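You operate a simulated robot arm through the tools that you are given. There is no shell and no other tool. Be economical: measure what you need, move in short steps, check, and stop when the job is done.

The job below is to be done with a simulated robot arm. You get a single attempt, and the scene is never put back.

TASK
Load the block from the yellow frame and leave the ready lamp green.
Fine: clamped in the locked jig, slide in and locked, depth dial at 8 mm, ready button pressed.
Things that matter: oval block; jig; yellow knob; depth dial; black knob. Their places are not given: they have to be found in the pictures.

Only the result counts: the job must be done as asked and must still hold three seconds after the hand-in. Knocking over, shifting, dropping, spilling or breaking anything else fails it.

THE ROBOT
A 6-joint arm with a two-finger parallel gripper, fixed in place. Base frame: the origin is at the foot of the arm, x ahead of it, y to its left, z up; the work surface is at about z = 0. Units: m, degrees, N and s.
With the tool pointing down near the work surface it reaches from about 0.14 to 0.58 m from the base axis. Its first joint turns from -66.0 to 66.0 degrees. Payload 2.1 kg.
The tool frame sits at the grasp point between the pads (the TCP): z along the fingers, y along the line on which they close. The tips reach 0.03 m beyond it. Largest opening 0.094 m; finger width 0.028, thickness 0.01; the body of the gripper, 0.05 by 0.096 m, starts 0.055 m behind the TCP.
Orientation is that of the tool frame in the base frame, as a unit quaternion [x, y, z, w]. With the fingers straight down and closing along the base's y, the tool's x points along the base's -x, its y along +y and its z along -z.

THE INTERFACE
- The arm moves only by the tool step_arm. Its argument "targets" is a list of rows, each an object (a shift or turn left out is 0, a gripper value left out holds the last) with "turn": the turn, a rotation vector about the tool's x, y, z in degrees, a list of three; "delta_pos": the shift along the tool's x, y, z in m, a list of three; "claw": the gripper command, from -1 (shut) to 1 (fully open), values between in proportion. In form: [{"turn": [rx, ry, rz], "delta_pos": [dx, dy, dz], "claw": claw}, ...]. A call has 1 to 20 rows; each row is the pose to reach, as a shift and turn from the pose commanded when the call began, along the tool's axes at that moment. Rows are played at 5 a second. More than 0.05 m and 8.6 degrees between two rows, or a gripper value outside its range, and nothing of the call is played. Where a pose cannot be reached the arm comes as near as it can. A force on the tool above 70 N (or 10 N above the force at the start of the call, whichever is more), or a blocked arm, ends the call early, and 0.2 s more pass. The fingers move at their own pace (about 0.072 m/s each) and stop on an object; they squeeze with about 41 N. The grip force told is the motor's: it shows also when the fingers shut on nothing. Time passes only in rows, and 0.2 s behind the last, so rows that repeat a pose let the fingers close. The reply holds the time, the measured pose of the TCP, the force on the tool along the base axes, the opening and the grip force, in the units named above and with some noise.
- Cameras (640 x 400 px; columns grow to the right, rows downward): "scene" is fixed at [0.0372, -0.3573, 0.495]; the picture's right is [0.91, -0.42, 0.00], its down [-0.19, -0.41, -0.89] and it looks along [0.37, 0.81, -0.46] (base axes); focal length 292 px, centre (320, 200). "wrist" rides on the gripper at [-0.037, 0, -0.058] in the tool frame; the picture's right is [0.00, -1.00, 0.00], its down [0.97, 0.00, -0.24] and it looks along [0.24, 0.00, 0.97] (tool axes); focal length 218 px, centre (320, 200).
- camera(camera): a new picture of that camera. The clock stands still meanwhile.
- measure_at(camera, pixels): for up to 12 pixels [column, row] of the newest picture of that camera ("zoom" is the newest enlarged one), the place [x, y, z] in the base frame of the surface seen there, good to about 0.003 m. The clock stands still meanwhile.
- close_up(camera, box): a new picture of the part [left, top, right, bottom] of that camera's present view, enlarged. The clock stands still meanwhile.
- finish_job(): hands the job in; it is judged then, once.

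Work in short steps. Measure before you move; look again where a grasp or a placing could have gone wrong, and mend it. You have 80 turns and 34 pictures in all, those below and enlarged ones among them. Open the gripper and draw the arm clear of the work before you hand the job in, unless the task says otherwise; then end with one line.

The tools are called after "Call:" by a JSON object that holds its "fn" and its "kwargs". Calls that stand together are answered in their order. step_arm: Moves the arm, as the interface text tells. Its arguments: {"type":"object","properties":{"targets":{"type":"array"}},"required":["targets"]} The other tools are called the same way: camera (camera) takes a picture; measure_at (camera, pixels) gives the place of the surface under pixels of a picture; close_up (camera, box) takes an enlarged picture of a part of a camera's view; finish_job () hands the job in.

At the start:

```text
time_s: 0.0
ee_pos: [0.3736, 0.046, 0.3577]
tcp_rot: [0.0, 1.0, 0.001, 0.001]
contact_force: [-0.7, -0.7, -0.2]
width: 0.0942
grasp_force: 0.2
```

scene: 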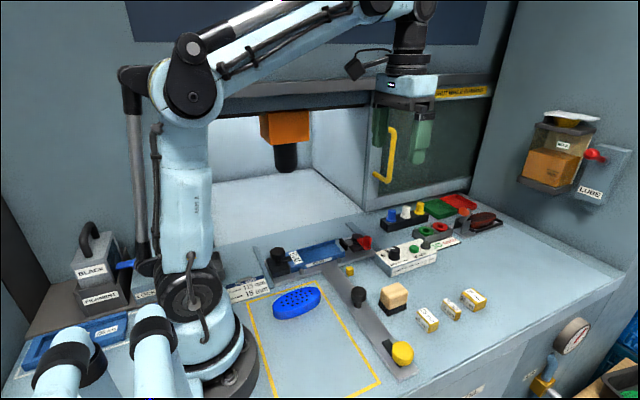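
wrist: 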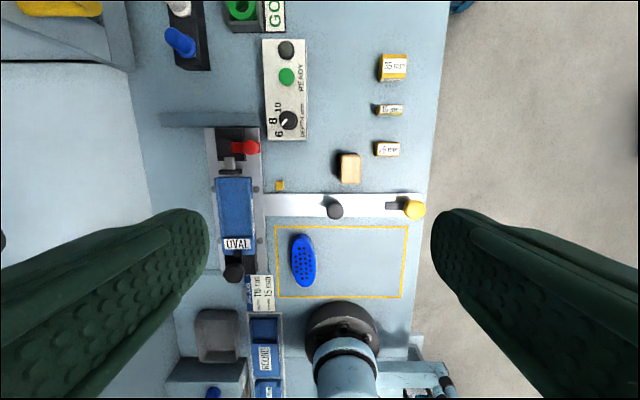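

The wrist view shows the oval block at (303,260), the jig labelled OVAL at (235,205), the yellow knob at (414,209), black knobs at (335,210) and (233,270), and the dial at (289,120). I'll enlarge these regions.

Call:
{"fn": "close_up", "kwargs": {"camera": "wrist", "box": [180, 110, 440, 310]}}

Call:
{"fn": "close_up", "kwargs": {"camera": "scene", "box": [240, 200, 480, 390]}}

Call:
{"fn": "measure_at", "kwargs": {"camera": "wrist", "pixels": [[303, 260], [299, 237], [308, 284], [335, 210], [414, 209], [233, 270], [250, 148], [289, 120], [287, 77], [235, 195], [287, 49], [280, 186]]}}

```text
2.00 times, centred on (310, 210) of wrist
```

zoom: 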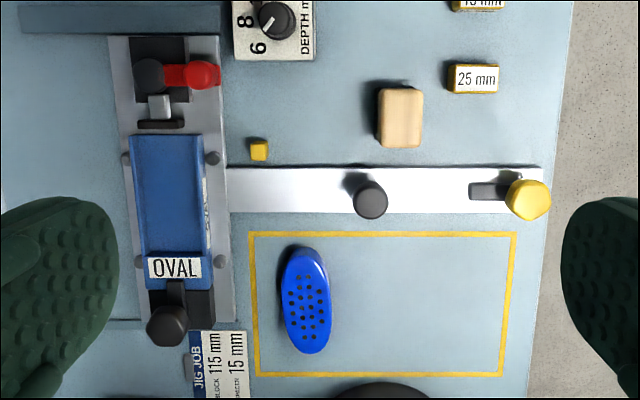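

```text
2.11 times, centred on (360, 295) of scene
```

zoom: 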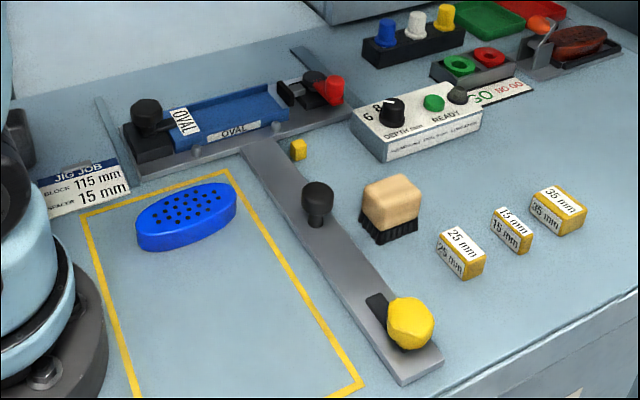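

```text
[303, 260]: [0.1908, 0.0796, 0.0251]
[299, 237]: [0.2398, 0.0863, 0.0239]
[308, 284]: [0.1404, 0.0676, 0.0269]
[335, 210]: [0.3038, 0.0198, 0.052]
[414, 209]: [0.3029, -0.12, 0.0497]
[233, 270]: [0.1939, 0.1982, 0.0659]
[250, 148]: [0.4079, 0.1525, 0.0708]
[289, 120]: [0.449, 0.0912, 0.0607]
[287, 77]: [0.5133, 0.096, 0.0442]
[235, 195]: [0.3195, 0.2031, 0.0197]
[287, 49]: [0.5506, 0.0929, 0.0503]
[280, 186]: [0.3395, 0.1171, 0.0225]
```

The card beside the jig seems to give a block length of 115 mm and a 15 mm second value. I'll enlarge the card, the jig and the panel to read the mechanisms.

Call:
{"fn": "close_up", "kwargs": {"camera": "scene", "box": [225, 225, 385, 325]}}

Call:
{"fn": "close_up", "kwargs": {"camera": "scene", "box": [360, 190, 520, 290]}}

Call:
{"fn": "close_up", "kwargs": {"camera": "wrist", "box": [180, 110, 308, 190]}}

Call:
{"fn": "close_up", "kwargs": {"camera": "scene", "box": [320, 270, 480, 390]}}

```text
4.00 times, centred on (305, 275) of scene
```

zoom: 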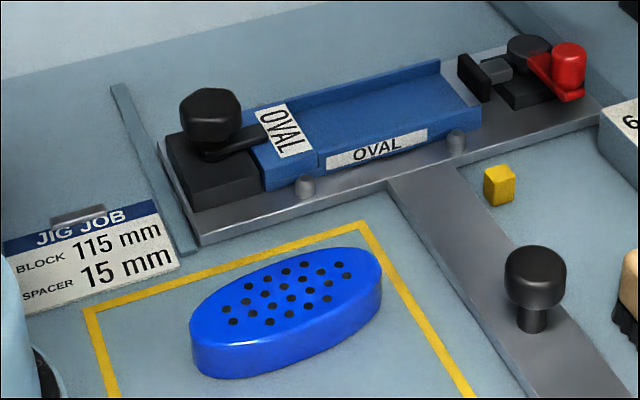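

```text
4.00 times, centred on (440, 240) of scene
```

zoom: 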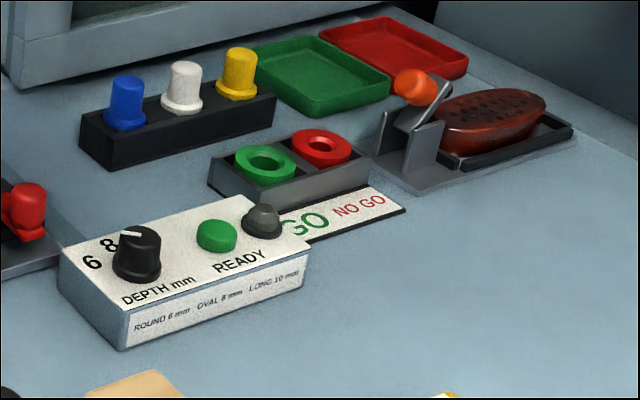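

```text
5.00 times, centred on (244, 150) of wrist
```

zoom: 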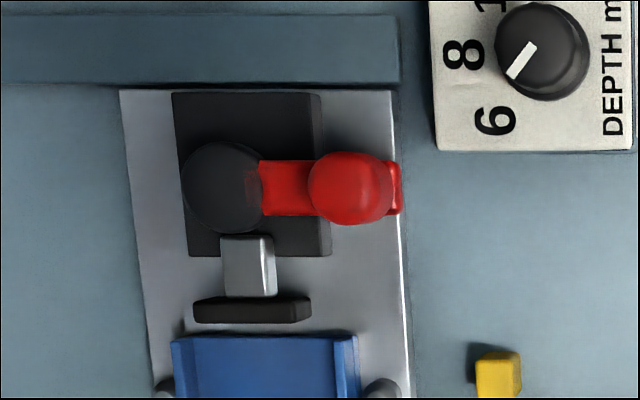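

```text
3.33 times, centred on (400, 330) of scene
```

zoom: 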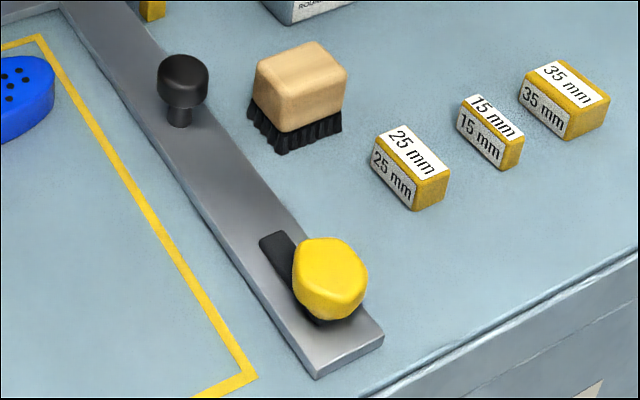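

The card reads BLOCK 115 mm, SPACER 15 mm, and the panel gives OVAL 8 mm. The cradle needs the block plus the 15 mm spacer, clamped with the red toggle. I'll move the camera closer to the jig to learn its geometry.

Call:
{"fn": "step_arm", "kwargs": {"targets": [{"delta_pos": [0.02, 0.04, 0.02]}, {"delta_pos": [0.04, 0.08, 0.04]}, {"delta_pos": [0.06, 0.12, 0.06]}, {"delta_pos": [0.075, 0.15, 0.09]}, {"delta_pos": [0.075, 0.15, 0.12]}, {"delta_pos": [0.075, 0.15, 0.12]}]}}

Call:
{"fn": "camera", "kwargs": {"camera": "wrist"}}

```text
time_s: 1.4
ee_pos: [0.3, 0.1967, 0.239]
tcp_rot: [0.0, 1.0, 0.0, 0.001]
contact_force: [-0.8, -0.6, 0.1]
width: 0.0941
grasp_force: 0.0
```

```text
25 pictures are left
```

wrist: 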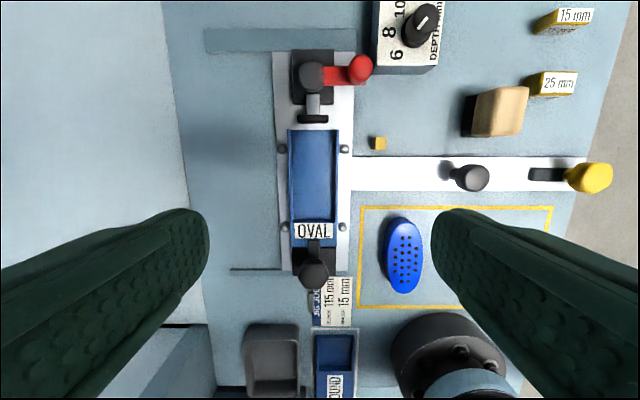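

The jig is now at columns 275–350, rows 50–290. I'll measure the cradle, the lever, the pusher pad, the knobs and the bench.

Call:
{"fn": "measure_at", "kwargs": {"camera": "wrist", "pixels": [[313, 180], [313, 134], [313, 216], [313, 230], [290, 180], [336, 180], [313, 119], [313, 102], [313, 75], [360, 69], [313, 272], [316, 250]]}}

Call:
{"fn": "measure_at", "kwargs": {"camera": "wrist", "pixels": [[405, 255], [400, 219], [406, 290], [386, 255], [424, 255], [475, 177], [595, 176], [545, 174], [400, 170], [565, 20], [380, 143], [343, 270]]}}

Call:
{"fn": "close_up", "kwargs": {"camera": "wrist", "box": [250, 30, 410, 130]}}

Call:
{"fn": "close_up", "kwargs": {"camera": "wrist", "box": [250, 200, 410, 300]}}

```text
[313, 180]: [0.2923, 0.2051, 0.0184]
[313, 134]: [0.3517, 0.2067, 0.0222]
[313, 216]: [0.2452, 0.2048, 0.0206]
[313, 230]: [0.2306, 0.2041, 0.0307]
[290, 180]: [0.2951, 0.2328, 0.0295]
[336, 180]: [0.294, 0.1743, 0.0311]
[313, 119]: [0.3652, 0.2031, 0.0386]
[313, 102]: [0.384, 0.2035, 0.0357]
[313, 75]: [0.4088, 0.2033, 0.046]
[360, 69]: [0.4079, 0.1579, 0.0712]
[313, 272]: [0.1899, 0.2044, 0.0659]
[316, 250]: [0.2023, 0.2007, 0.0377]
```

```text
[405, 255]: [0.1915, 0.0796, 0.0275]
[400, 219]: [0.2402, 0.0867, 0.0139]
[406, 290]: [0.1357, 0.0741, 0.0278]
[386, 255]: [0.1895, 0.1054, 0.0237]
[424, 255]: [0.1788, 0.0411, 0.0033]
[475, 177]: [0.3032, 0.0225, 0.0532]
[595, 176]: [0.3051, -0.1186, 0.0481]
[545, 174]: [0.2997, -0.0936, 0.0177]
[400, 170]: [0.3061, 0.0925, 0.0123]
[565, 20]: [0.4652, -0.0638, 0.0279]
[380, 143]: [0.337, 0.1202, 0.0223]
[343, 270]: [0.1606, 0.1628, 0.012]
```

```text
4.00 times, centred on (330, 80) of wrist
```

zoom: 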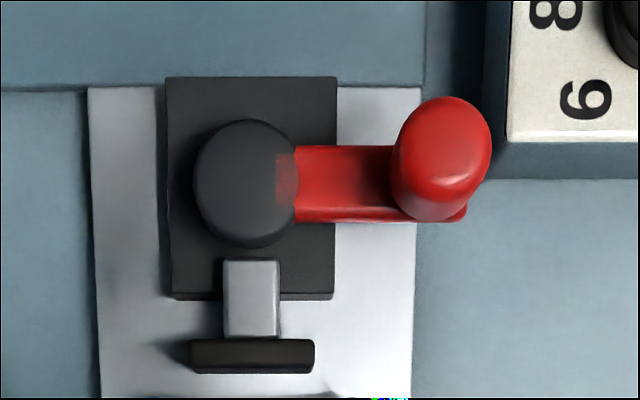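

```text
4.00 times, centred on (330, 250) of wrist
```

zoom: 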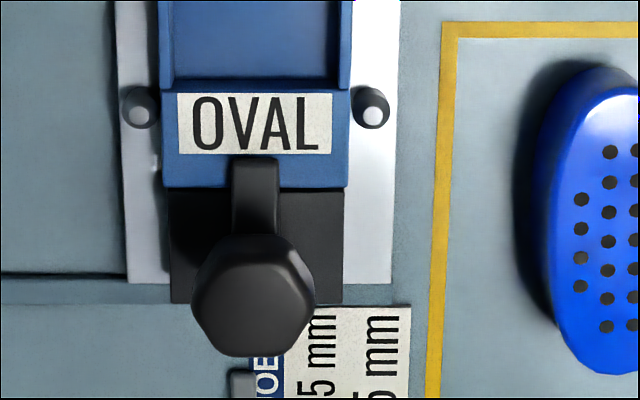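

The cradle floor is at z≈0.019, with walls to 0.030 and an end wall at x≈0.24. The pusher pad is at x≈0.36. Next I'll view the block from directly above to get its exact axis and length.

Call:
{"fn": "step_arm", "kwargs": {"targets": [{"delta_pos": [0.03, -0.03, 0]}, {"delta_pos": [0.06, -0.06, 0.0]}, {"delta_pos": [0.09, -0.09, 0.02]}, {"delta_pos": [0.11, -0.117, 0.04]}, {"delta_pos": [0.11, -0.117, 0.07]}, {"delta_pos": [0.11, -0.117, 0.07]}]}}

Call:
{"fn": "camera", "kwargs": {"camera": "wrist"}}

```text
time_s: 2.8
ee_pos: [0.1892, 0.0792, 0.1679]
tcp_rot: [0.0, 1.0, 0.001, 0.0]
contact_force: [-0.8, -0.2, -0.2]
width: 0.0941
grasp_force: 0.2
```

```text
22 pictures are left
```

wrist: 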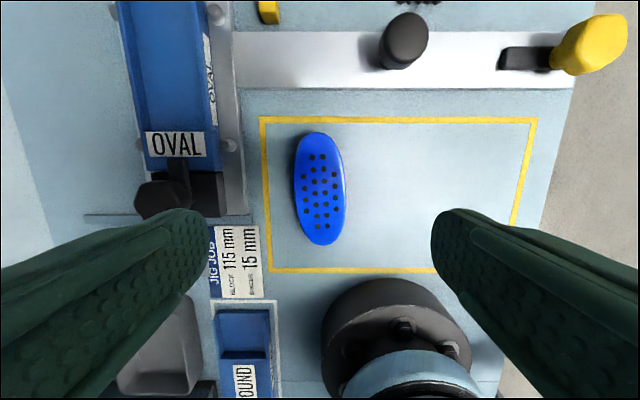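

The block spans about columns 294–346 and rows 131–245. I'll measure its rim and the cradle walls from this angle.

Call:
{"fn": "measure_at", "kwargs": {"camera": "wrist", "pixels": [[316, 134], [316, 139], [322, 241], [322, 244], [297, 175], [343, 175], [299, 205], [345, 200], [296, 160], [338, 155], [303, 226], [340, 226]]}}

Call:
{"fn": "close_up", "kwargs": {"camera": "wrist", "box": [240, 120, 400, 260]}}

```text
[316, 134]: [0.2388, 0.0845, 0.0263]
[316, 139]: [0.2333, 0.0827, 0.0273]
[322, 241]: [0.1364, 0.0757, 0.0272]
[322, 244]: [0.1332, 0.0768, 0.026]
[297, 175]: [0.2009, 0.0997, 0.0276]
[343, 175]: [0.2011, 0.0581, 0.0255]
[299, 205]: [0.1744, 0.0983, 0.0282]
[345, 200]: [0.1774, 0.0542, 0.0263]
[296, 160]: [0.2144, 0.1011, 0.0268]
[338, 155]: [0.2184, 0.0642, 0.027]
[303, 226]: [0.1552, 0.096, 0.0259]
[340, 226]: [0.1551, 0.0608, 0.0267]
```

```text
2.86 times, centred on (320, 190) of wrist
```

zoom: 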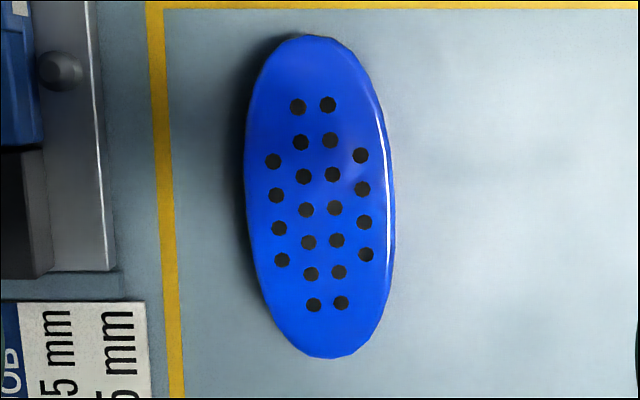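

The block axis is yawed about +5° and its centre is near (0.187, 0.079). The pad gap of about 118 mm means the clamp is currently closed, so it needs opening for 115+15. I'll move above the red knob at (0.408, 0.156), with the fingers closing along x.

Call:
{"fn": "step_arm", "kwargs": {"targets": [{"delta_pos": [-0.018, 0.006, 0], "turn": [0, 0, 7.5], "claw": 0.1}, {"delta_pos": [-0.036, 0.013, 0], "turn": [0, 0, 15]}, {"delta_pos": [-0.055, 0.019, 0], "turn": [0, 0, 22.5]}, {"delta_pos": [-0.073, 0.026, 0], "turn": [0, 0, 30]}, {"delta_pos": [-0.091, 0.032, 0], "turn": [0, 0, 37.5]}, {"delta_pos": [-0.11, 0.039, 0], "turn": [0, 0, 45]}, {"delta_pos": [-0.128, 0.045, 0], "turn": [0, 0, 52.5]}, {"delta_pos": [-0.146, 0.051, 0], "turn": [0, 0, 60]}, {"delta_pos": [-0.164, 0.058, 0], "turn": [0, 0, 67.5]}, {"delta_pos": [-0.183, 0.064, 0], "turn": [0, 0, 75]}, {"delta_pos": [-0.2, 0.071, 0], "turn": [0, 0, 82.5]}, {"delta_pos": [-0.219, 0.077, 0.0], "turn": [0, 0, 90]}, {"delta_pos": [-0.219, 0.077, 0.0], "turn": [0, 0, 90]}]}}

Call:
{"fn": "camera", "kwargs": {"camera": "wrist"}}

```text
time_s: 5.6
ee_pos: [0.4076, 0.1584, 0.1686]
tcp_rot: [0.708, 0.706, 0.001, 0.0]
contact_force: [-0.2, -0.1, 0.2]
width: 0.0517
grasp_force: 0.0
```

```text
20 pictures are left
```

wrist: 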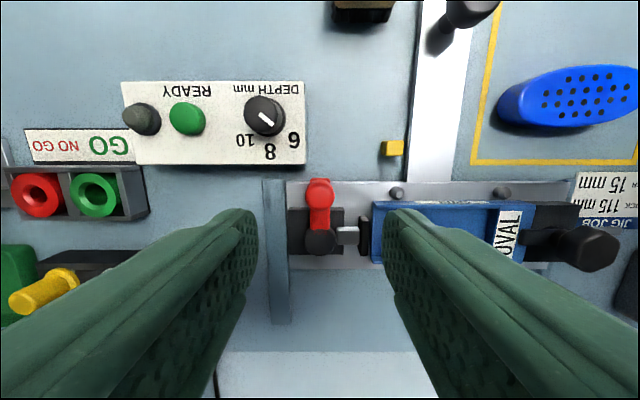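

The red knob is at (319,190) and the dial at (265,116), with its pointer now visible. I'll measure the knob, pivot, dial and buttons.

Call:
{"fn": "measure_at", "kwargs": {"camera": "wrist", "pixels": [[319, 185], [319, 212], [320, 240], [347, 235], [364, 234], [264, 116], [187, 118], [142, 118], [276, 190], [320, 370], [290, 120], [393, 148]]}}

Call:
{"fn": "close_up", "kwargs": {"camera": "wrist", "box": [220, 70, 420, 270]}}

```text
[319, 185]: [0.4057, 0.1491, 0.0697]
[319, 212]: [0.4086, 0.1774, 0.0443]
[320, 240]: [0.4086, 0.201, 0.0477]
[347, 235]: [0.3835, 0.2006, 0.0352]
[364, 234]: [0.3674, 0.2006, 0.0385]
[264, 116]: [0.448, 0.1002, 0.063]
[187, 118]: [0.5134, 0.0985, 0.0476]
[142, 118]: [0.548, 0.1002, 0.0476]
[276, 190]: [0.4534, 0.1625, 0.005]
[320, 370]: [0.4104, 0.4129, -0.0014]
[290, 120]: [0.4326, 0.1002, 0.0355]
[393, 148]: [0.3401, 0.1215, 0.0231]
```

```text
2.00 times, centred on (320, 170) of wrist
```

zoom: 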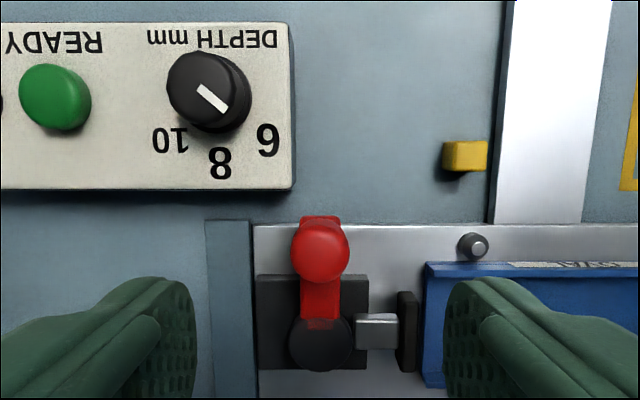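

Knob centre is about (0.407, 0.153) with its top at 0.070, and the dial pointer sits at 6. I'll descend to z=0.080 over the red knob and close on it.

Call:
{"fn": "step_arm", "kwargs": {"targets": [{"delta_pos": [-0.005, 0, 0.03]}, {"delta_pos": [-0.005, 0, 0.06]}, {"delta_pos": [-0.005, 0, 0.088]}, {"delta_pos": [-0.005, 0, 0.088]}, {"delta_pos": [-0.005, 0, 0.088], "claw": -1}, {"delta_pos": [-0.005, 0, 0.088], "claw": -1}, {"delta_pos": [-0.005, 0, 0.088], "claw": -1}]}}

```text
time_s: 7.2
ee_pos: [0.4088, 0.1513, 0.0787]
tcp_rot: [0.707, 0.707, 0.001, 0.0]
contact_force: [0.0, -0.6, -10.7]
width: 0.022
grasp_force: 45.4
```

The knob is gripped at 22 mm. I'll try a small swing towards +x about the pivot at (0.4085, 0.202).

Call:
{"fn": "step_arm", "kwargs": {"targets": [{"delta_pos": [0.0001, 0.0035, 0], "turn": [0, 0, -4]}, {"delta_pos": [0.0005, 0.007, 0], "turn": [0, 0, -8]}, {"delta_pos": [0.0011, 0.0104, 0], "turn": [0, 0, -12]}, {"delta_pos": [0.0019, 0.0138, 0], "turn": [0, 0, -16]}, {"delta_pos": [0.0019, 0.0138, 0], "turn": [0, 0, -16]}]}}

```text
time_s: 8.4
ee_pos: [0.422, 0.1538, 0.08]
tcp_rot: [0.601, 0.799, 0.001, 0.001]
contact_force: [2.5, -1.8, -33.1]
width: 0.0219
grasp_force: 44.8
```

It moved freely, with only 2.5 N lateral force. I'll check in the scene view whether the lever and pad followed.

Call:
{"fn": "close_up", "kwargs": {"camera": "scene", "box": [260, 190, 420, 290]}}

```text
4.00 times, centred on (340, 240) of scene
```

zoom: 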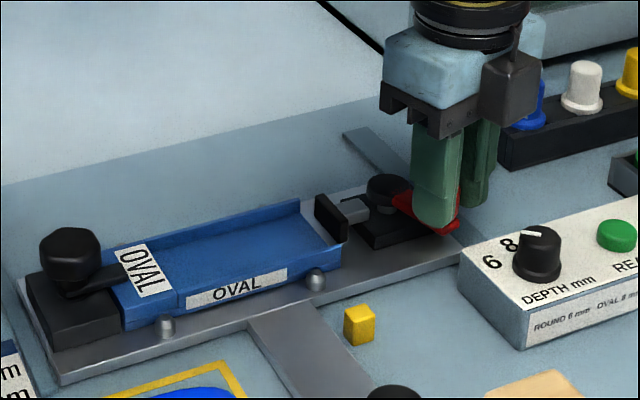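

The lever follows the gripper, and the pad hardly moved. I'll continue the swing to 45° and look again.

Call:
{"fn": "step_arm", "kwargs": {"targets": [{"delta_pos": [0.001, 0.0049, 0], "turn": [0, 0, -6]}, {"delta_pos": [0.0025, 0.0096, 0], "turn": [0, 0, -12]}, {"delta_pos": [0.0044, 0.0141, 0], "turn": [0, 0, -18]}, {"delta_pos": [0.0066, 0.0184, 0], "turn": [0, 0, -24]}, {"delta_pos": [0.0092, 0.0225, 0], "turn": [0, 0, -30]}, {"delta_pos": [0.0092, 0.0225, 0], "turn": [0, 0, -30]}]}}

Call:
{"fn": "close_up", "kwargs": {"camera": "scene", "box": [260, 190, 420, 290]}}

```text
time_s: 9.8
ee_pos: [0.4405, 0.1693, 0.0799]
tcp_rot: [0.374, 0.927, 0.002, 0.001]
contact_force: [11.6, -5.2, -12.2]
width: 0.022
grasp_force: 44.7
```

```text
4.00 times, centred on (340, 240) of scene
```

zoom: 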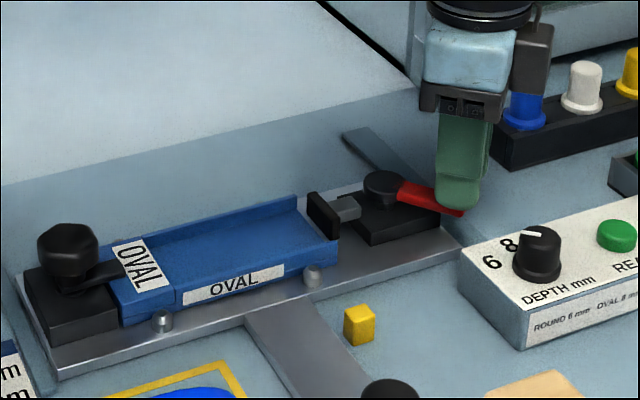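

The lever turns towards +x and the pad extends slightly, so −y is the open position. The slide is also free and shifted slightly. I'll swing back to the −y open position.

Call:
{"fn": "step_arm", "kwargs": {"targets": [{"delta_pos": [0.0005, -0.007, 0], "turn": [0, 0, 8]}, {"delta_pos": [0.0019, -0.0138, 0], "turn": [0, 0, 16]}, {"delta_pos": [0.0043, -0.0203, 0], "turn": [0, 0, 24]}, {"delta_pos": [0.0076, -0.0265, 0], "turn": [0, 0, 32]}, {"delta_pos": [0.0117, -0.0321, 0], "turn": [0, 0, 40]}, {"delta_pos": [0.0153, -0.036, 0], "turn": [0, 0, 46]}, {"delta_pos": [0.0153, -0.036, 0], "turn": [0, 0, 46]}]}}

```text
time_s: 11.4
ee_pos: [0.4062, 0.1541, 0.0796]
tcp_rot: [0.708, 0.706, 0.006, 0.003]
contact_force: [28.6, 0.5, 12.8]
width: 0.0221
grasp_force: 44.5
```

A +28 N reaction in x shows the lever at its open stop. I'll release, rise and view the cradle gap from above.

Call:
{"fn": "step_arm", "kwargs": {"targets": [{"delta_pos": [0, 0.002, 0], "claw": 0.2}, {"delta_pos": [0, 0.002, 0], "claw": 0.2}, {"delta_pos": [0, 0.002, -0.04]}, {"delta_pos": [0, 0.002, -0.08]}, {"delta_pos": [0.015, -0.03, -0.11], "claw": 1}, {"delta_pos": [0.03, -0.07, -0.11]}, {"delta_pos": [0.05, -0.105, -0.12]}, {"delta_pos": [0.05, -0.105, -0.12]}]}}

Call:
{"fn": "camera", "kwargs": {"camera": "wrist"}}

```text
time_s: 13.2
ee_pos: [0.2983, 0.2049, 0.2006]
tcp_rot: [0.707, 0.707, 0.001, 0.0]
contact_force: [0.0, 0.6, -0.3]
width: 0.0941
grasp_force: 0.1
```

```text
16 pictures are left
```

wrist: 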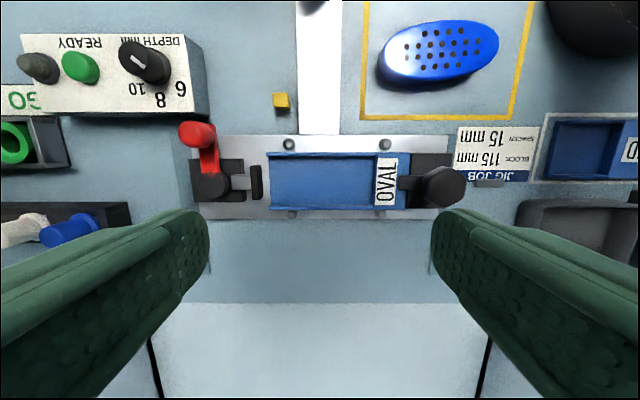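

The gap from pad to end wall looks close to 116 mm. I'll enlarge the jig and measure both ends to settle how the spacer fits.

Call:
{"fn": "close_up", "kwargs": {"camera": "wrist", "box": [170, 110, 490, 230]}}

Call:
{"fn": "measure_at", "kwargs": {"camera": "wrist", "pixels": [[257, 182], [262, 182], [266, 182], [271, 180], [372, 180], [378, 180], [387, 26], [495, 45], [382, 60], [330, 210], [320, 153], [320, 160]]}}

```text
2.00 times, centred on (330, 170) of wrist
```

zoom: 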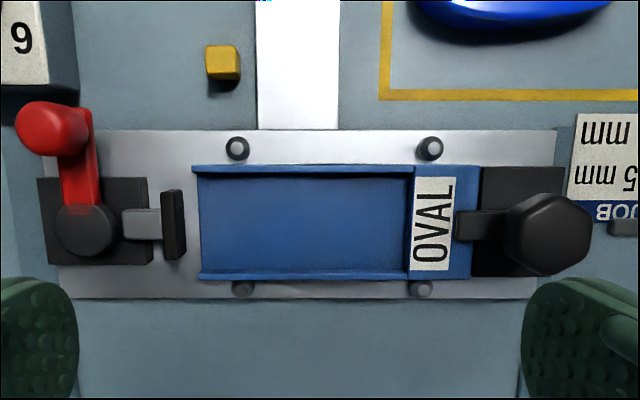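

```text
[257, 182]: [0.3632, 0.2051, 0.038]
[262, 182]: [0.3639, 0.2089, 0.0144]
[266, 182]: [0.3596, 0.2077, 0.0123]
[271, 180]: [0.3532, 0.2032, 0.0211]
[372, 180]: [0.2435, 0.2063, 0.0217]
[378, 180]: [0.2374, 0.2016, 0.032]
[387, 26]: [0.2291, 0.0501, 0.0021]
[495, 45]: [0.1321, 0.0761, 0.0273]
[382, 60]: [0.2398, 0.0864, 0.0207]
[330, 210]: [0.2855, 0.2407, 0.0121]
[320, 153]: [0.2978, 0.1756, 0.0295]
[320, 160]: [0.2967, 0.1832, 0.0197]
```

The gap is about 119 mm at floor level, and the block measures about 110 mm. I'll settle the spacer question once the block is in and I can see what gap is left. Now I'll go above the block at (0.186, 0.079), turned to match its 5° yaw.

Call:
{"fn": "step_arm", "kwargs": {"targets": [{"delta_pos": [-0.01, -0.009, 0], "turn": [0, 0, -7.5]}, {"delta_pos": [-0.02, -0.018, 0], "turn": [0, 0, -15]}, {"delta_pos": [-0.03, -0.027, 0], "turn": [0, 0, -22.5]}, {"delta_pos": [-0.04, -0.036, 0], "turn": [0, 0, -30]}, {"delta_pos": [-0.05, -0.045, 0], "turn": [0, 0, -37.5]}, {"delta_pos": [-0.06, -0.054, 0], "turn": [0, 0, -45]}, {"delta_pos": [-0.07, -0.063, 0], "turn": [0, 0, -52.5]}, {"delta_pos": [-0.08, -0.072, 0.01], "turn": [0, 0, -60]}, {"delta_pos": [-0.09, -0.081, 0.02], "turn": [0, 0, -67.5]}, {"delta_pos": [-0.1, -0.09, 0.03], "turn": [0, 0, -75]}, {"delta_pos": [-0.11, -0.099, 0.04], "turn": [0, 0, -82.5]}, {"delta_pos": [-0.12, -0.108, 0.05], "turn": [0, 0, -90]}, {"delta_pos": [-0.126, -0.112, 0.06], "turn": [0, 0, -95]}, {"delta_pos": [-0.126, -0.112, 0.06], "turn": [0, 0, -95]}]}}

```text
time_s: 16.2
ee_pos: [0.1874, 0.0774, 0.1384]
tcp_rot: [-0.044, 0.999, 0.001, 0.001]
contact_force: [-0.5, -0.4, -0.1]
width: 0.094
grasp_force: 0.2
```

The arm is above the block and aligned with it. I'll descend to z≈0.042 and close.

Call:
{"fn": "step_arm", "kwargs": {"targets": [{"delta_pos": [0.001, 0.001, 0.04]}, {"delta_pos": [0.001, 0.001, 0.075]}, {"delta_pos": [0.001, 0.001, 0.097]}, {"delta_pos": [0.001, 0.001, 0.097]}, {"delta_pos": [0.001, 0.001, 0.097], "claw": -1}, {"delta_pos": [0.001, 0.001, 0.097], "claw": -1}, {"delta_pos": [0.001, 0.001, 0.097], "claw": -1}, {"delta_pos": [0.001, 0.001, 0.097], "claw": -1}]}}

Call:
{"fn": "camera", "kwargs": {"camera": "wrist"}}

```text
time_s: 18.0
ee_pos: [0.1858, 0.0787, 0.0417]
tcp_rot: [-0.044, 0.999, 0.001, 0.001]
contact_force: [-0.3, 0.1, 0.1]
width: 0.049
grasp_force: 41.2
```

```text
14 pictures are left
```

wrist: 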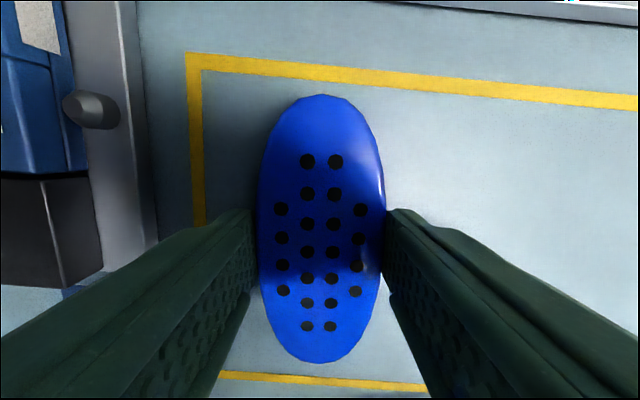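

The block is held at 49 mm and centred. Cradle walls at z 0.030 leave little finger clearance, so I'll re-grip 4 mm higher, then lift.

Call:
{"fn": "step_arm", "kwargs": {"targets": [{"claw": -0.1}, {"claw": -0.1}, {"delta_pos": [0, 0, -0.004], "claw": -0.1}, {"delta_pos": [0, 0, -0.004], "claw": -1}, {"delta_pos": [0, 0, -0.004], "claw": -1}, {"delta_pos": [0, 0, -0.004], "claw": -1}, {"delta_pos": [0, 0, -0.03], "claw": -1}, {"delta_pos": [0, 0, -0.06], "claw": -1}, {"delta_pos": [0, 0, -0.09], "claw": -1}, {"delta_pos": [0, 0, -0.09], "claw": -1}]}}

```text
time_s: 20.2
ee_pos: [0.1868, 0.0779, 0.1314]
tcp_rot: [-0.043, 0.999, 0.001, 0.001]
contact_force: [-0.5, 1.0, -0.5]
width: 0.0486
grasp_force: 41.1
```

The lift is clean at 48.6 mm. I'll carry the block over the cradle to (0.298, 0.2035), squaring the yaw.

Call:
{"fn": "step_arm", "kwargs": {"targets": [{"delta_pos": [-0.03, 0.029, 0], "turn": [0, 0, 1.2]}, {"delta_pos": [-0.06, 0.058, 0], "turn": [0, 0, 2.5]}, {"delta_pos": [-0.09, 0.087, 0], "turn": [0, 0, 3.8]}, {"delta_pos": [-0.1216, 0.1153, 0], "turn": [0, 0, 5]}, {"delta_pos": [-0.1216, 0.1153, 0], "turn": [0, 0, 5]}, {"delta_pos": [-0.1216, 0.1153, 0], "turn": [0, 0, 5]}]}}

Call:
{"fn": "camera", "kwargs": {"camera": "wrist"}}

```text
time_s: 21.6
ee_pos: [0.2984, 0.2035, 0.1296]
tcp_rot: [0.0, 1.0, 0.002, 0.001]
contact_force: [0.4, 0.1, -1.5]
width: 0.049
grasp_force: 41.3
```

```text
13 pictures are left
```

wrist: 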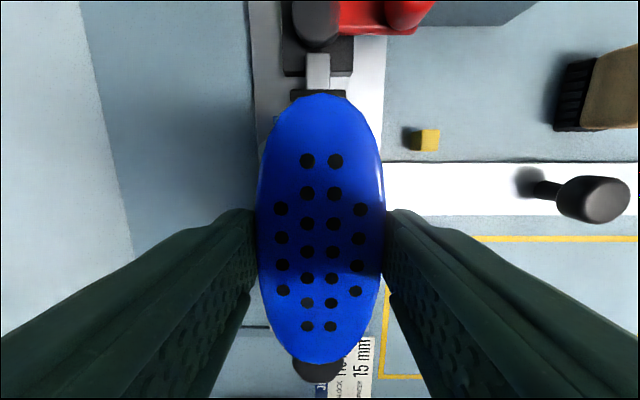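

The block (columns 257–385) is centred on the jig plate (250–385). I'll lower it to just above the floor contact.

Call:
{"fn": "step_arm", "kwargs": {"targets": [{"delta_pos": [0, 0, 0.025]}, {"delta_pos": [0, 0, 0.045]}, {"delta_pos": [0, 0, 0.055]}, {"delta_pos": [0, 0, 0.061]}, {"delta_pos": [0, 0, 0.061]}]}}

Call:
{"fn": "close_up", "kwargs": {"camera": "scene", "box": [240, 200, 400, 300]}}

```text
time_s: 22.8
ee_pos: [0.2971, 0.2047, 0.0722]
tcp_rot: [0.0, 1.0, 0.001, 0.001]
contact_force: [0.2, 0.2, -1.4]
width: 0.0487
grasp_force: 41.3
```

```text
4.00 times, centred on (320, 250) of scene
```

zoom: 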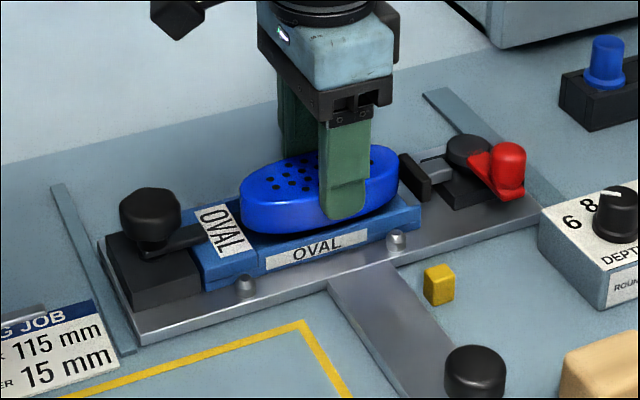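

The block hovers just over the cradle, with a small gap at both ends. I'll lower another 6 mm in small steps, watching the force.

Call:
{"fn": "step_arm", "kwargs": {"targets": [{"delta_pos": [0, 0, 0.002]}, {"delta_pos": [0, 0, 0.004]}, {"delta_pos": [0, 0, 0.006]}, {"delta_pos": [0, 0, 0.006]}]}}

```text
time_s: 23.8
ee_pos: [0.2985, 0.2041, 0.066]
tcp_rot: [0.0, 1.0, 0.0, 0.0]
contact_force: [-1.0, 0.0, -0.5]
width: 0.0487
grasp_force: 40.9
```

There's no contact force yet at 0.066. I'll lower by 1 mm increments until it touches.

Call:
{"fn": "step_arm", "kwargs": {"targets": [{"delta_pos": [0, 0, 0.001]}, {"delta_pos": [0, 0, 0.002]}, {"delta_pos": [0, 0, 0.002]}]}}

```text
time_s: 24.6
ee_pos: [0.2977, 0.2024, 0.0638]
tcp_rot: [0.001, 1.0, 0.001, 0.001]
contact_force: [1.0, 0.2, -0.2]
width: 0.049
grasp_force: 40.6
```

There's still no force at 0.0638. I'll go down another 2 mm, with the tips staying above the wall tops.

Call:
{"fn": "step_arm", "kwargs": {"targets": [{"delta_pos": [0, 0, 0.001]}, {"delta_pos": [0, 0, 0.002]}, {"delta_pos": [0, 0, 0.002]}]}}

```text
time_s: 25.4
ee_pos: [0.298, 0.2041, 0.0617]
tcp_rot: [0.0, 1.0, 0.001, 0.001]
contact_force: [-0.2, -0.3, -0.9]
width: 0.0488
grasp_force: 41.0
```

Still no contact at 0.0617. I'll check the view before going lower.

Call:
{"fn": "close_up", "kwargs": {"camera": "scene", "box": [260, 210, 380, 285]}}

```text
5.33 times, centred on (320, 248) of scene
```

zoom: 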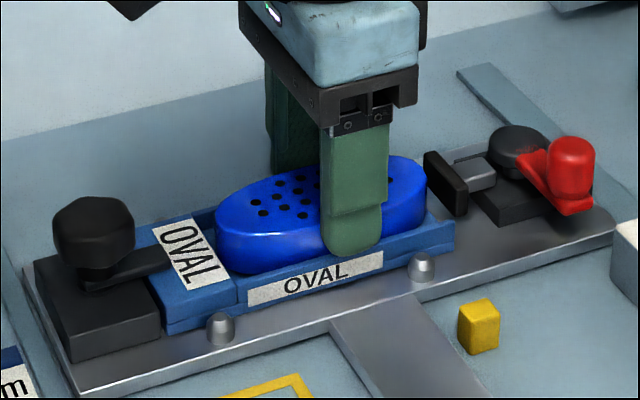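

The block is inside the walls and practically on the floor. I'll open just enough to release it, lift clear and look from above.

Call:
{"fn": "step_arm", "kwargs": {"targets": [{"claw": 0.15}, {"claw": 0.25}, {"claw": 0.25}, {"delta_pos": [0, 0, -0.02]}, {"delta_pos": [0, 0, -0.06]}, {"delta_pos": [0, 0, -0.1], "claw": 1}, {"delta_pos": [0.0, 0, -0.12]}, {"delta_pos": [0.0, 0, -0.12]}]}}

Call:
{"fn": "camera", "kwargs": {"camera": "wrist"}}

```text
time_s: 27.2
ee_pos: [0.2963, 0.2053, 0.1814]
tcp_rot: [0.0, 1.0, 0.0, 0.002]
contact_force: [-1.0, 0.8, 0.6]
width: 0.0938
grasp_force: 0.0
```

```text
10 pictures are left
```

wrist: 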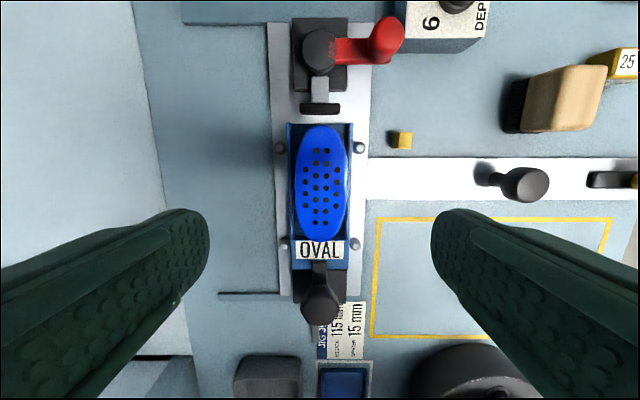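

The block sits at rows 124–241, against the label end, with the pad edge at about row 113. I'll measure the leftover gap and other places I'll need.

Call:
{"fn": "measure_at", "kwargs": {"camera": "wrist", "pixels": [[320, 127], [320, 122], [320, 116], [320, 112], [320, 106], [320, 236], [320, 240], [297, 180], [345, 180], [320, 180], [388, 38], [525, 184]]}}

Call:
{"fn": "close_up", "kwargs": {"camera": "wrist", "box": [270, 80, 370, 260]}}

```text
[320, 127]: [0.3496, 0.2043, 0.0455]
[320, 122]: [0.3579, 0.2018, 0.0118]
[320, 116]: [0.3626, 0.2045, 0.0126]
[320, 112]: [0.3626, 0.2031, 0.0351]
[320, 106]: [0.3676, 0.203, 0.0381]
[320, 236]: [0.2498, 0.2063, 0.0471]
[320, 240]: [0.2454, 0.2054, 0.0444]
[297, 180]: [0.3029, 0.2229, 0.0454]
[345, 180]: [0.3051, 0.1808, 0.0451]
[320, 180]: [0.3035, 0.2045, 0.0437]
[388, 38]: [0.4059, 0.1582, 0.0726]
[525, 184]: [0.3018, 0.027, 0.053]
```

```text
2.22 times, centred on (320, 170) of wrist
```

zoom: 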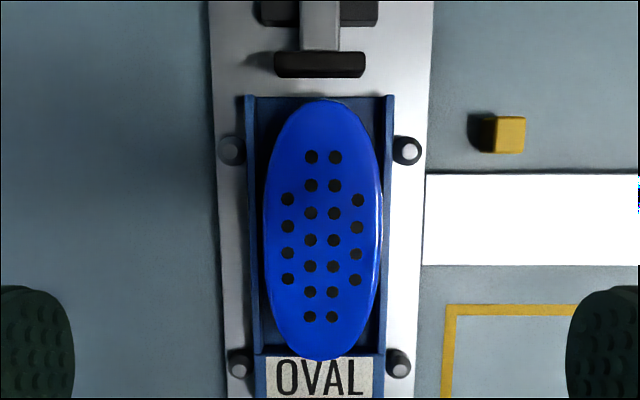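

About 9 mm remains between block and pad, so the 15 mm spacer can't fit there. The clamp stroke will show whether the block is held. I'll return above the red knob with the fingers along x.

Call:
{"fn": "step_arm", "kwargs": {"targets": [{"delta_pos": [-0.009, -0.004, 0], "turn": [0, 0, 7.5], "claw": 0.1}, {"delta_pos": [-0.018, -0.008, 0], "turn": [0, 0, 15]}, {"delta_pos": [-0.027, -0.012, 0], "turn": [0, 0, 22.5]}, {"delta_pos": [-0.037, -0.016, 0], "turn": [0, 0, 30]}, {"delta_pos": [-0.046, -0.02, 0], "turn": [0, 0, 37.5]}, {"delta_pos": [-0.055, -0.025, 0], "turn": [0, 0, 45]}, {"delta_pos": [-0.064, -0.029, 0], "turn": [0, 0, 52.5]}, {"delta_pos": [-0.074, -0.034, 0], "turn": [0, 0, 60]}, {"delta_pos": [-0.083, -0.038, 0], "turn": [0, 0, 67.5]}, {"delta_pos": [-0.092, -0.043, 0], "turn": [0, 0, 75]}, {"delta_pos": [-0.102, -0.047, 0], "turn": [0, 0, 82.5]}, {"delta_pos": [-0.111, -0.05, 0], "turn": [0, 0, 90]}, {"delta_pos": [-0.111, -0.05, 0.05], "turn": [0, 0, 90]}, {"delta_pos": [-0.111, -0.05, 0.1], "turn": [0, 0, 90]}, {"delta_pos": [-0.111, -0.05, 0.1], "turn": [0, 0, 90]}, {"delta_pos": [-0.111, -0.05, 0.1], "turn": [0, 0, 90], "claw": -1}, {"delta_pos": [-0.111, -0.05, 0.1], "turn": [0, 0, 90], "claw": -1}, {"delta_pos": [-0.111, -0.05, 0.1], "turn": [0, 0, 90], "claw": -1}]}}

```text
time_s: 31.0
ee_pos: [0.4107, 0.1528, 0.0815]
tcp_rot: [0.707, 0.707, 0.001, 0.0]
contact_force: [-0.3, -1.1, -16.3]
width: 0.0218
grasp_force: 45.0
```

The knob is gripped at 21.8 mm. I'll swing the lever along a proper 50 mm arc towards +x, first to 72°.

Call:
{"fn": "step_arm", "kwargs": {"targets": [{"delta_pos": [0.0005, 0.007, 0], "turn": [0, 0, -8]}, {"delta_pos": [0.0019, 0.0138, 0], "turn": [0, 0, -16]}, {"delta_pos": [0.0043, 0.0203, 0], "turn": [0, 0, -24]}, {"delta_pos": [0.0076, 0.0265, 0], "turn": [0, 0, -32]}, {"delta_pos": [0.0117, 0.0321, 0], "turn": [0, 0, -40]}, {"delta_pos": [0.0165, 0.0372, 0], "turn": [0, 0, -48]}, {"delta_pos": [0.022, 0.0415, 0], "turn": [0, 0, -56]}, {"delta_pos": [0.0281, 0.0449, 0], "turn": [0, 0, -64]}, {"delta_pos": [0.0345, 0.0476, 0], "turn": [0, 0, -72]}, {"delta_pos": [0.0345, 0.0476, 0], "turn": [0, 0, -72]}]}}

Call:
{"fn": "close_up", "kwargs": {"camera": "scene", "box": [260, 190, 420, 290]}}

```text
time_s: 33.2
ee_pos: [0.456, 0.1884, 0.0836]
tcp_rot: [0.155, 0.988, 0.0, 0.003]
contact_force: [19.8, -6.0, 5.7]
width: 0.0217
grasp_force: 45.0
```

```text
4.00 times, centred on (340, 240) of scene
```

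zoom: 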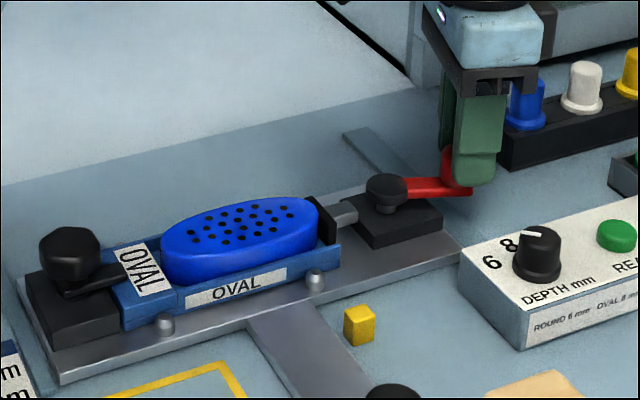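

The pad has extended and now meets the block without a spacer. I'll continue the swing to the closed stop.

Call:
{"fn": "step_arm", "kwargs": {"targets": [{"delta_pos": [0.0001, 0.0044, 0], "turn": [0, 0, -5]}, {"delta_pos": [0.0008, 0.0087, 0], "turn": [0, 0, -10]}, {"delta_pos": [0.0017, 0.0129, 0], "turn": [0, 0, -15]}, {"delta_pos": [0.003, 0.0171, 0], "turn": [0, 0, -20]}, {"delta_pos": [0.003, 0.0171, 0], "turn": [0, 0, -20]}]}}

```text
time_s: 34.4
ee_pos: [0.4583, 0.2055, 0.0825]
tcp_rot: [-0.019, 1.0, 0.0, 0.0]
contact_force: [5.4, -1.3, 15.6]
width: 0.0217
grasp_force: 45.4
```

The lever is at about 92° with little tangential resistance. I'll probe a few degrees further for a stop.

Call:
{"fn": "step_arm", "kwargs": {"targets": [{"delta_pos": [0.0001, 0.0035, 0], "turn": [0, 0, -4]}, {"delta_pos": [0.0005, 0.007, 0], "turn": [0, 0, -8]}, {"delta_pos": [0.0005, 0.007, 0], "turn": [0, 0, -8]}]}}

Call:
{"fn": "close_up", "kwargs": {"camera": "scene", "box": [260, 190, 420, 290]}}

```text
time_s: 35.2
ee_pos: [0.4585, 0.2137, 0.0821]
tcp_rot: [-0.088, 0.996, 0.0, 0.001]
contact_force: [-1.0, -1.0, 8.8]
width: 0.0218
grasp_force: 45.0
```

```text
4.00 times, centred on (340, 240) of scene
```

zoom: 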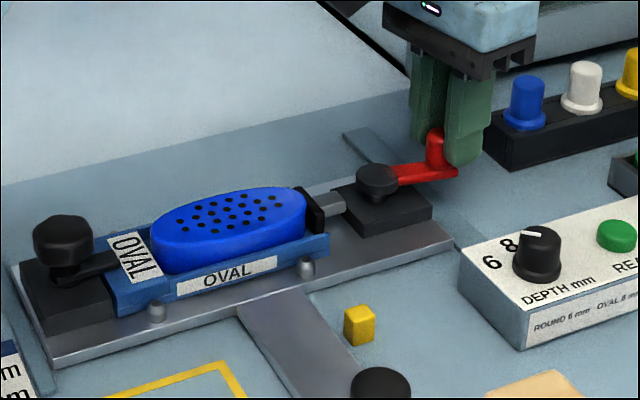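

Pushing further now moves the whole slide, so the lever is at its closed stop with the pad on the block. I'll release, rise and view the jig and slide from above.

Call:
{"fn": "step_arm", "kwargs": {"targets": [{"claw": 0.2}, {"claw": 0.2}, {"delta_pos": [0, 0, -0.04]}, {"delta_pos": [0, 0, -0.08]}, {"delta_pos": [0.03, -0.02, -0.11], "turn": [0, 0, 2]}, {"delta_pos": [0.06, -0.04, -0.13], "turn": [0, 0, 4]}, {"delta_pos": [0.1, -0.065, -0.14], "turn": [0, 0, 6]}, {"delta_pos": [0.14, -0.09, -0.14], "turn": [0, 0, 8], "claw": 1}, {"delta_pos": [0.18, -0.12, -0.14], "turn": [0, 0, 10]}, {"delta_pos": [0.18, -0.12, -0.14], "turn": [0, 0, 10]}]}}

Call:
{"fn": "camera", "kwargs": {"camera": "wrist"}}

```text
time_s: 37.4
ee_pos: [0.2992, 0.0614, 0.2219]
tcp_rot: [0.0, 1.0, 0.002, 0.0]
contact_force: [0.2, -0.6, 0.1]
width: 0.0938
grasp_force: 0.1
```

```text
6 pictures are left
```

wrist: 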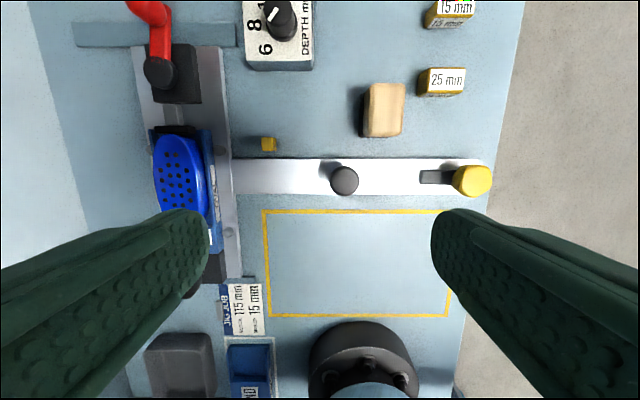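

The slide handle is at (344,180), the yellow knob at (472,180) with its arm towards +y at column 432, and the cube at (268,144). I'll measure these.

Call:
{"fn": "measure_at", "kwargs": {"camera": "wrist", "pixels": [[344, 180], [472, 180], [424, 177], [438, 177], [268, 143], [177, 130], [177, 138], [160, 72], [180, 180], [155, 12], [231, 175], [492, 165]]}}

```text
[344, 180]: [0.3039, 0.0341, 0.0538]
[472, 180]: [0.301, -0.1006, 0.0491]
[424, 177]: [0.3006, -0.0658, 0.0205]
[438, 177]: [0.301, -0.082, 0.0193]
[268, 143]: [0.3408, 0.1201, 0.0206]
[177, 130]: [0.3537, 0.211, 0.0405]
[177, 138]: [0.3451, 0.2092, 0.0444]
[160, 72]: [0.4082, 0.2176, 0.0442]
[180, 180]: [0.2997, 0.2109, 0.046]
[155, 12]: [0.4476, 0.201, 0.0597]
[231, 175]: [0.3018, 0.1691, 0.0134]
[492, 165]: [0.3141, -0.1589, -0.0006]
```

The pad at x≈0.354 is against the block end at about 0.350, so it's clamped. Before pushing in, I'll measure the cabinet header, spindle and door for clearance.

Call:
{"fn": "measure_at", "kwargs": {"camera": "scene", "pixels": [[260, 92], [340, 82], [330, 103], [270, 115], [287, 165], [385, 150], [375, 200], [300, 205], [250, 130], [320, 165], [260, 200], [365, 195]]}}

```text
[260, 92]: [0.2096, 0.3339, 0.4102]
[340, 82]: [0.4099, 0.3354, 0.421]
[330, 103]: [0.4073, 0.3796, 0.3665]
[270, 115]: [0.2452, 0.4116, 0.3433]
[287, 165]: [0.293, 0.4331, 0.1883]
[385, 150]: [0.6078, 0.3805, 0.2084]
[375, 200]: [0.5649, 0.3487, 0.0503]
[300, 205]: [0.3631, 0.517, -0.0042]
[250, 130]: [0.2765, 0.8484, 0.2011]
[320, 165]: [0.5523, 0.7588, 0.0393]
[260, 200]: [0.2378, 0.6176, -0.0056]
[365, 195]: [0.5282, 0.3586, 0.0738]
```

The spindle is at y≈0.433, so the slide must travel until the handle reaches y≈0.25. The header at y≥0.335 and z≥0.35 leaves room. I'll grip the handle at (0.3035, 0.034).

Call:
{"fn": "step_arm", "kwargs": {"targets": [{"delta_pos": [-0.0043, -0.0274, 0.04], "claw": 0.1}, {"delta_pos": [-0.0043, -0.0274, 0.085]}, {"delta_pos": [-0.0043, -0.0274, 0.13]}, {"delta_pos": [-0.0043, -0.0274, 0.162]}, {"delta_pos": [-0.0043, -0.0274, 0.162]}, {"delta_pos": [-0.0043, -0.0274, 0.162], "claw": -1}, {"delta_pos": [-0.0043, -0.0274, 0.162], "claw": -1}, {"delta_pos": [-0.0043, -0.0274, 0.162], "claw": -1}]}}

```text
time_s: 39.2
ee_pos: [0.3049, 0.0351, 0.0596]
tcp_rot: [0.0, 1.0, 0.001, 0.001]
contact_force: [3.3, -0.8, -30.7]
width: 0.0311
grasp_force: 45.3
```

The handle is gripped at 31 mm. I'll push the slide in by 0.19 m along +y.

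Call:
{"fn": "step_arm", "kwargs": {"targets": [{"delta_pos": [0, 0.012, 0]}, {"delta_pos": [0, 0.024, 0]}, {"delta_pos": [0, 0.036, 0]}, {"delta_pos": [0, 0.048, 0]}, {"delta_pos": [0, 0.06, 0]}, {"delta_pos": [0, 0.072, 0]}, {"delta_pos": [0, 0.084, 0]}, {"delta_pos": [0, 0.096, 0]}, {"delta_pos": [0, 0.108, 0]}, {"delta_pos": [0, 0.12, 0]}, {"delta_pos": [0, 0.132, 0]}, {"delta_pos": [0, 0.144, 0]}, {"delta_pos": [0, 0.156, 0]}, {"delta_pos": [0, 0.168, 0]}, {"delta_pos": [0, 0.18, 0]}, {"delta_pos": [0, 0.19, 0]}, {"delta_pos": [0, 0.19, 0]}]}}

```text
time_s: 42.8
ee_pos: [0.306, 0.2265, 0.0586]
tcp_rot: [0.0, 1.0, 0.002, 0.001]
contact_force: [3.8, 0.1, 31.4]
width: 0.0314
grasp_force: 45.3
```

It slid freely to y=0.2265. I'll continue in small steps until the end stop shows a force.

Call:
{"fn": "step_arm", "kwargs": {"targets": [{"delta_pos": [0, 0.005, 0]}, {"delta_pos": [0, 0.01, 0]}, {"delta_pos": [0, 0.015, 0]}, {"delta_pos": [0, 0.02, 0]}, {"delta_pos": [0, 0.025, 0]}, {"delta_pos": [0, 0.03, 0]}, {"delta_pos": [0, 0.035, 0]}, {"delta_pos": [0, 0.035, 0]}]}}

```text
time_s: 44.6
ee_pos: [0.3066, 0.2598, 0.0589]
tcp_rot: [0.0, 1.0, 0.001, 0.0]
contact_force: [9.5, -1.2, -31.7]
width: 0.0312
grasp_force: 44.5
```

No stop yet at 0.26. I'll continue in small steps up to 15 mm more.

Call:
{"fn": "step_arm", "kwargs": {"targets": [{"delta_pos": [0, 0.003, 0]}, {"delta_pos": [0, 0.006, 0]}, {"delta_pos": [0, 0.009, 0]}, {"delta_pos": [0, 0.012, 0]}, {"delta_pos": [0, 0.015, 0]}, {"delta_pos": [0, 0.015, 0]}]}}

Call:
{"fn": "camera", "kwargs": {"camera": "scene"}}

```text
time_s: 46.0
ee_pos: [0.3057, 0.2763, 0.0593]
tcp_rot: [0.0, 1.0, 0.002, 0.001]
contact_force: [7.8, 2.7, 16.1]
width: 0.0312
grasp_force: 45.3
```

```text
5 pictures are left
```

scene: 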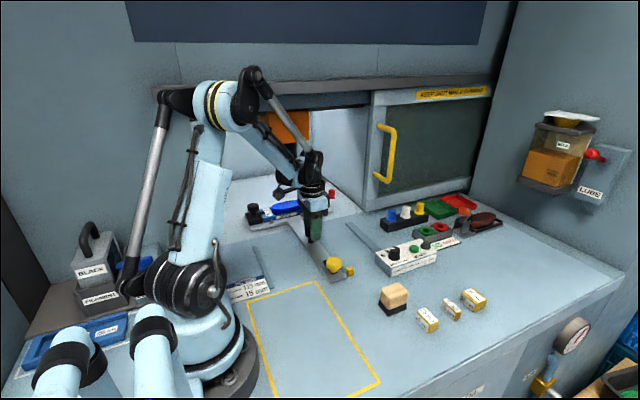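

The slide is in the chamber, and the yellow knob at (333,264) is now beside the cube at (350,270). I'll measure the knob, cube and jig.

Call:
{"fn": "measure_at", "kwargs": {"camera": "scene", "pixels": [[333, 263], [350, 270], [325, 256], [318, 250], [341, 278], [285, 207], [256, 213], [332, 196], [287, 195], [313, 230]]}}

Call:
{"fn": "close_up", "kwargs": {"camera": "scene", "box": [230, 180, 390, 290]}}

```text
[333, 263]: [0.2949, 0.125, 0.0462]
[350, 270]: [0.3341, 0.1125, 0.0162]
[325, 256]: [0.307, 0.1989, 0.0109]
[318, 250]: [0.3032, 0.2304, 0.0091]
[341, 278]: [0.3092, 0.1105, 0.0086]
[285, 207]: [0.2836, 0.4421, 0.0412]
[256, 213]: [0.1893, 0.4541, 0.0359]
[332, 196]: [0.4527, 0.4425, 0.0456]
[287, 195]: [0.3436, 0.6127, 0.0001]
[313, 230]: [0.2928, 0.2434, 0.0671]
```

```text
3.64 times, centred on (310, 235) of scene
```

zoom: 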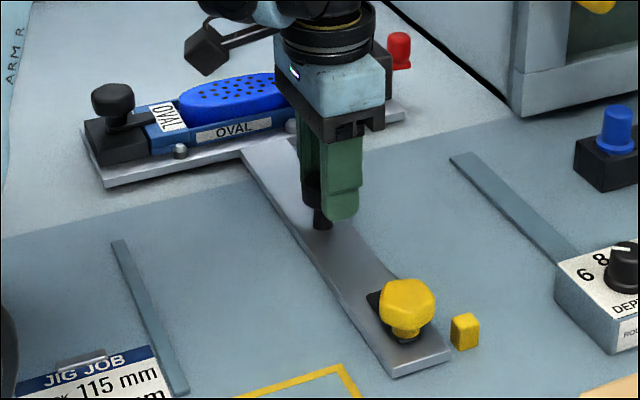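

The knob at y≈0.14 is now past the cube (y≈0.12), so the arm turned to +x would sit behind the cube and block withdrawal. I'll push a bit more to find the end stop.

Call:
{"fn": "step_arm", "kwargs": {"targets": [{"delta_pos": [0, 0.002, 0]}, {"delta_pos": [0, 0.004, 0]}, {"delta_pos": [0, 0.006, 0]}, {"delta_pos": [0, 0.008, 0]}, {"delta_pos": [0, 0.01, 0]}, {"delta_pos": [0, 0.01, 0]}]}}

```text
time_s: 47.4
ee_pos: [0.3048, 0.2832, 0.0586]
tcp_rot: [0.002, 1.0, -0.005, 0.001]
contact_force: [3.7, -35.9, 26.1]
width: 0.0312
grasp_force: 44.9
```

The end stop is reached with a −36 N reaction at handle y≈0.282. I'll relax, release, lift and move above the yellow knob at about (0.302, 0.147).

Call:
{"fn": "step_arm", "kwargs": {"targets": [{"delta_pos": [0, -0.004, 0]}, {"delta_pos": [0, -0.004, 0], "claw": 0.1}, {"delta_pos": [0, -0.004, 0], "claw": 0.1}, {"delta_pos": [0, -0.004, -0.03]}, {"delta_pos": [0, -0.004, -0.07]}, {"delta_pos": [0, -0.05, -0.09]}, {"delta_pos": [0.001, -0.095, -0.09]}, {"delta_pos": [0.002, -0.138, -0.09]}, {"delta_pos": [0.002, -0.138, -0.09]}]}}

Call:
{"fn": "camera", "kwargs": {"camera": "wrist"}}

```text
refused: row 6 steps farther than a row can; nothing moved
```

```text
3 pictures are left
```

wrist: 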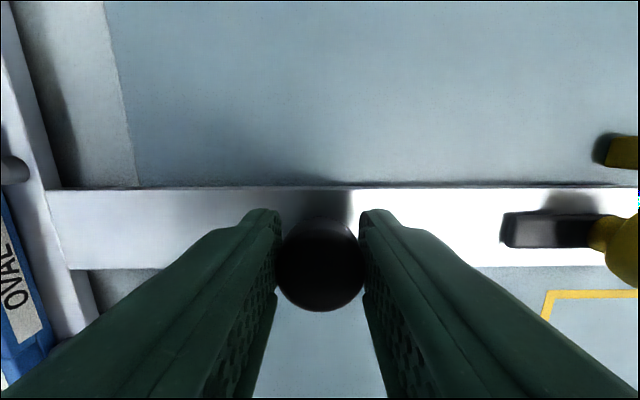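

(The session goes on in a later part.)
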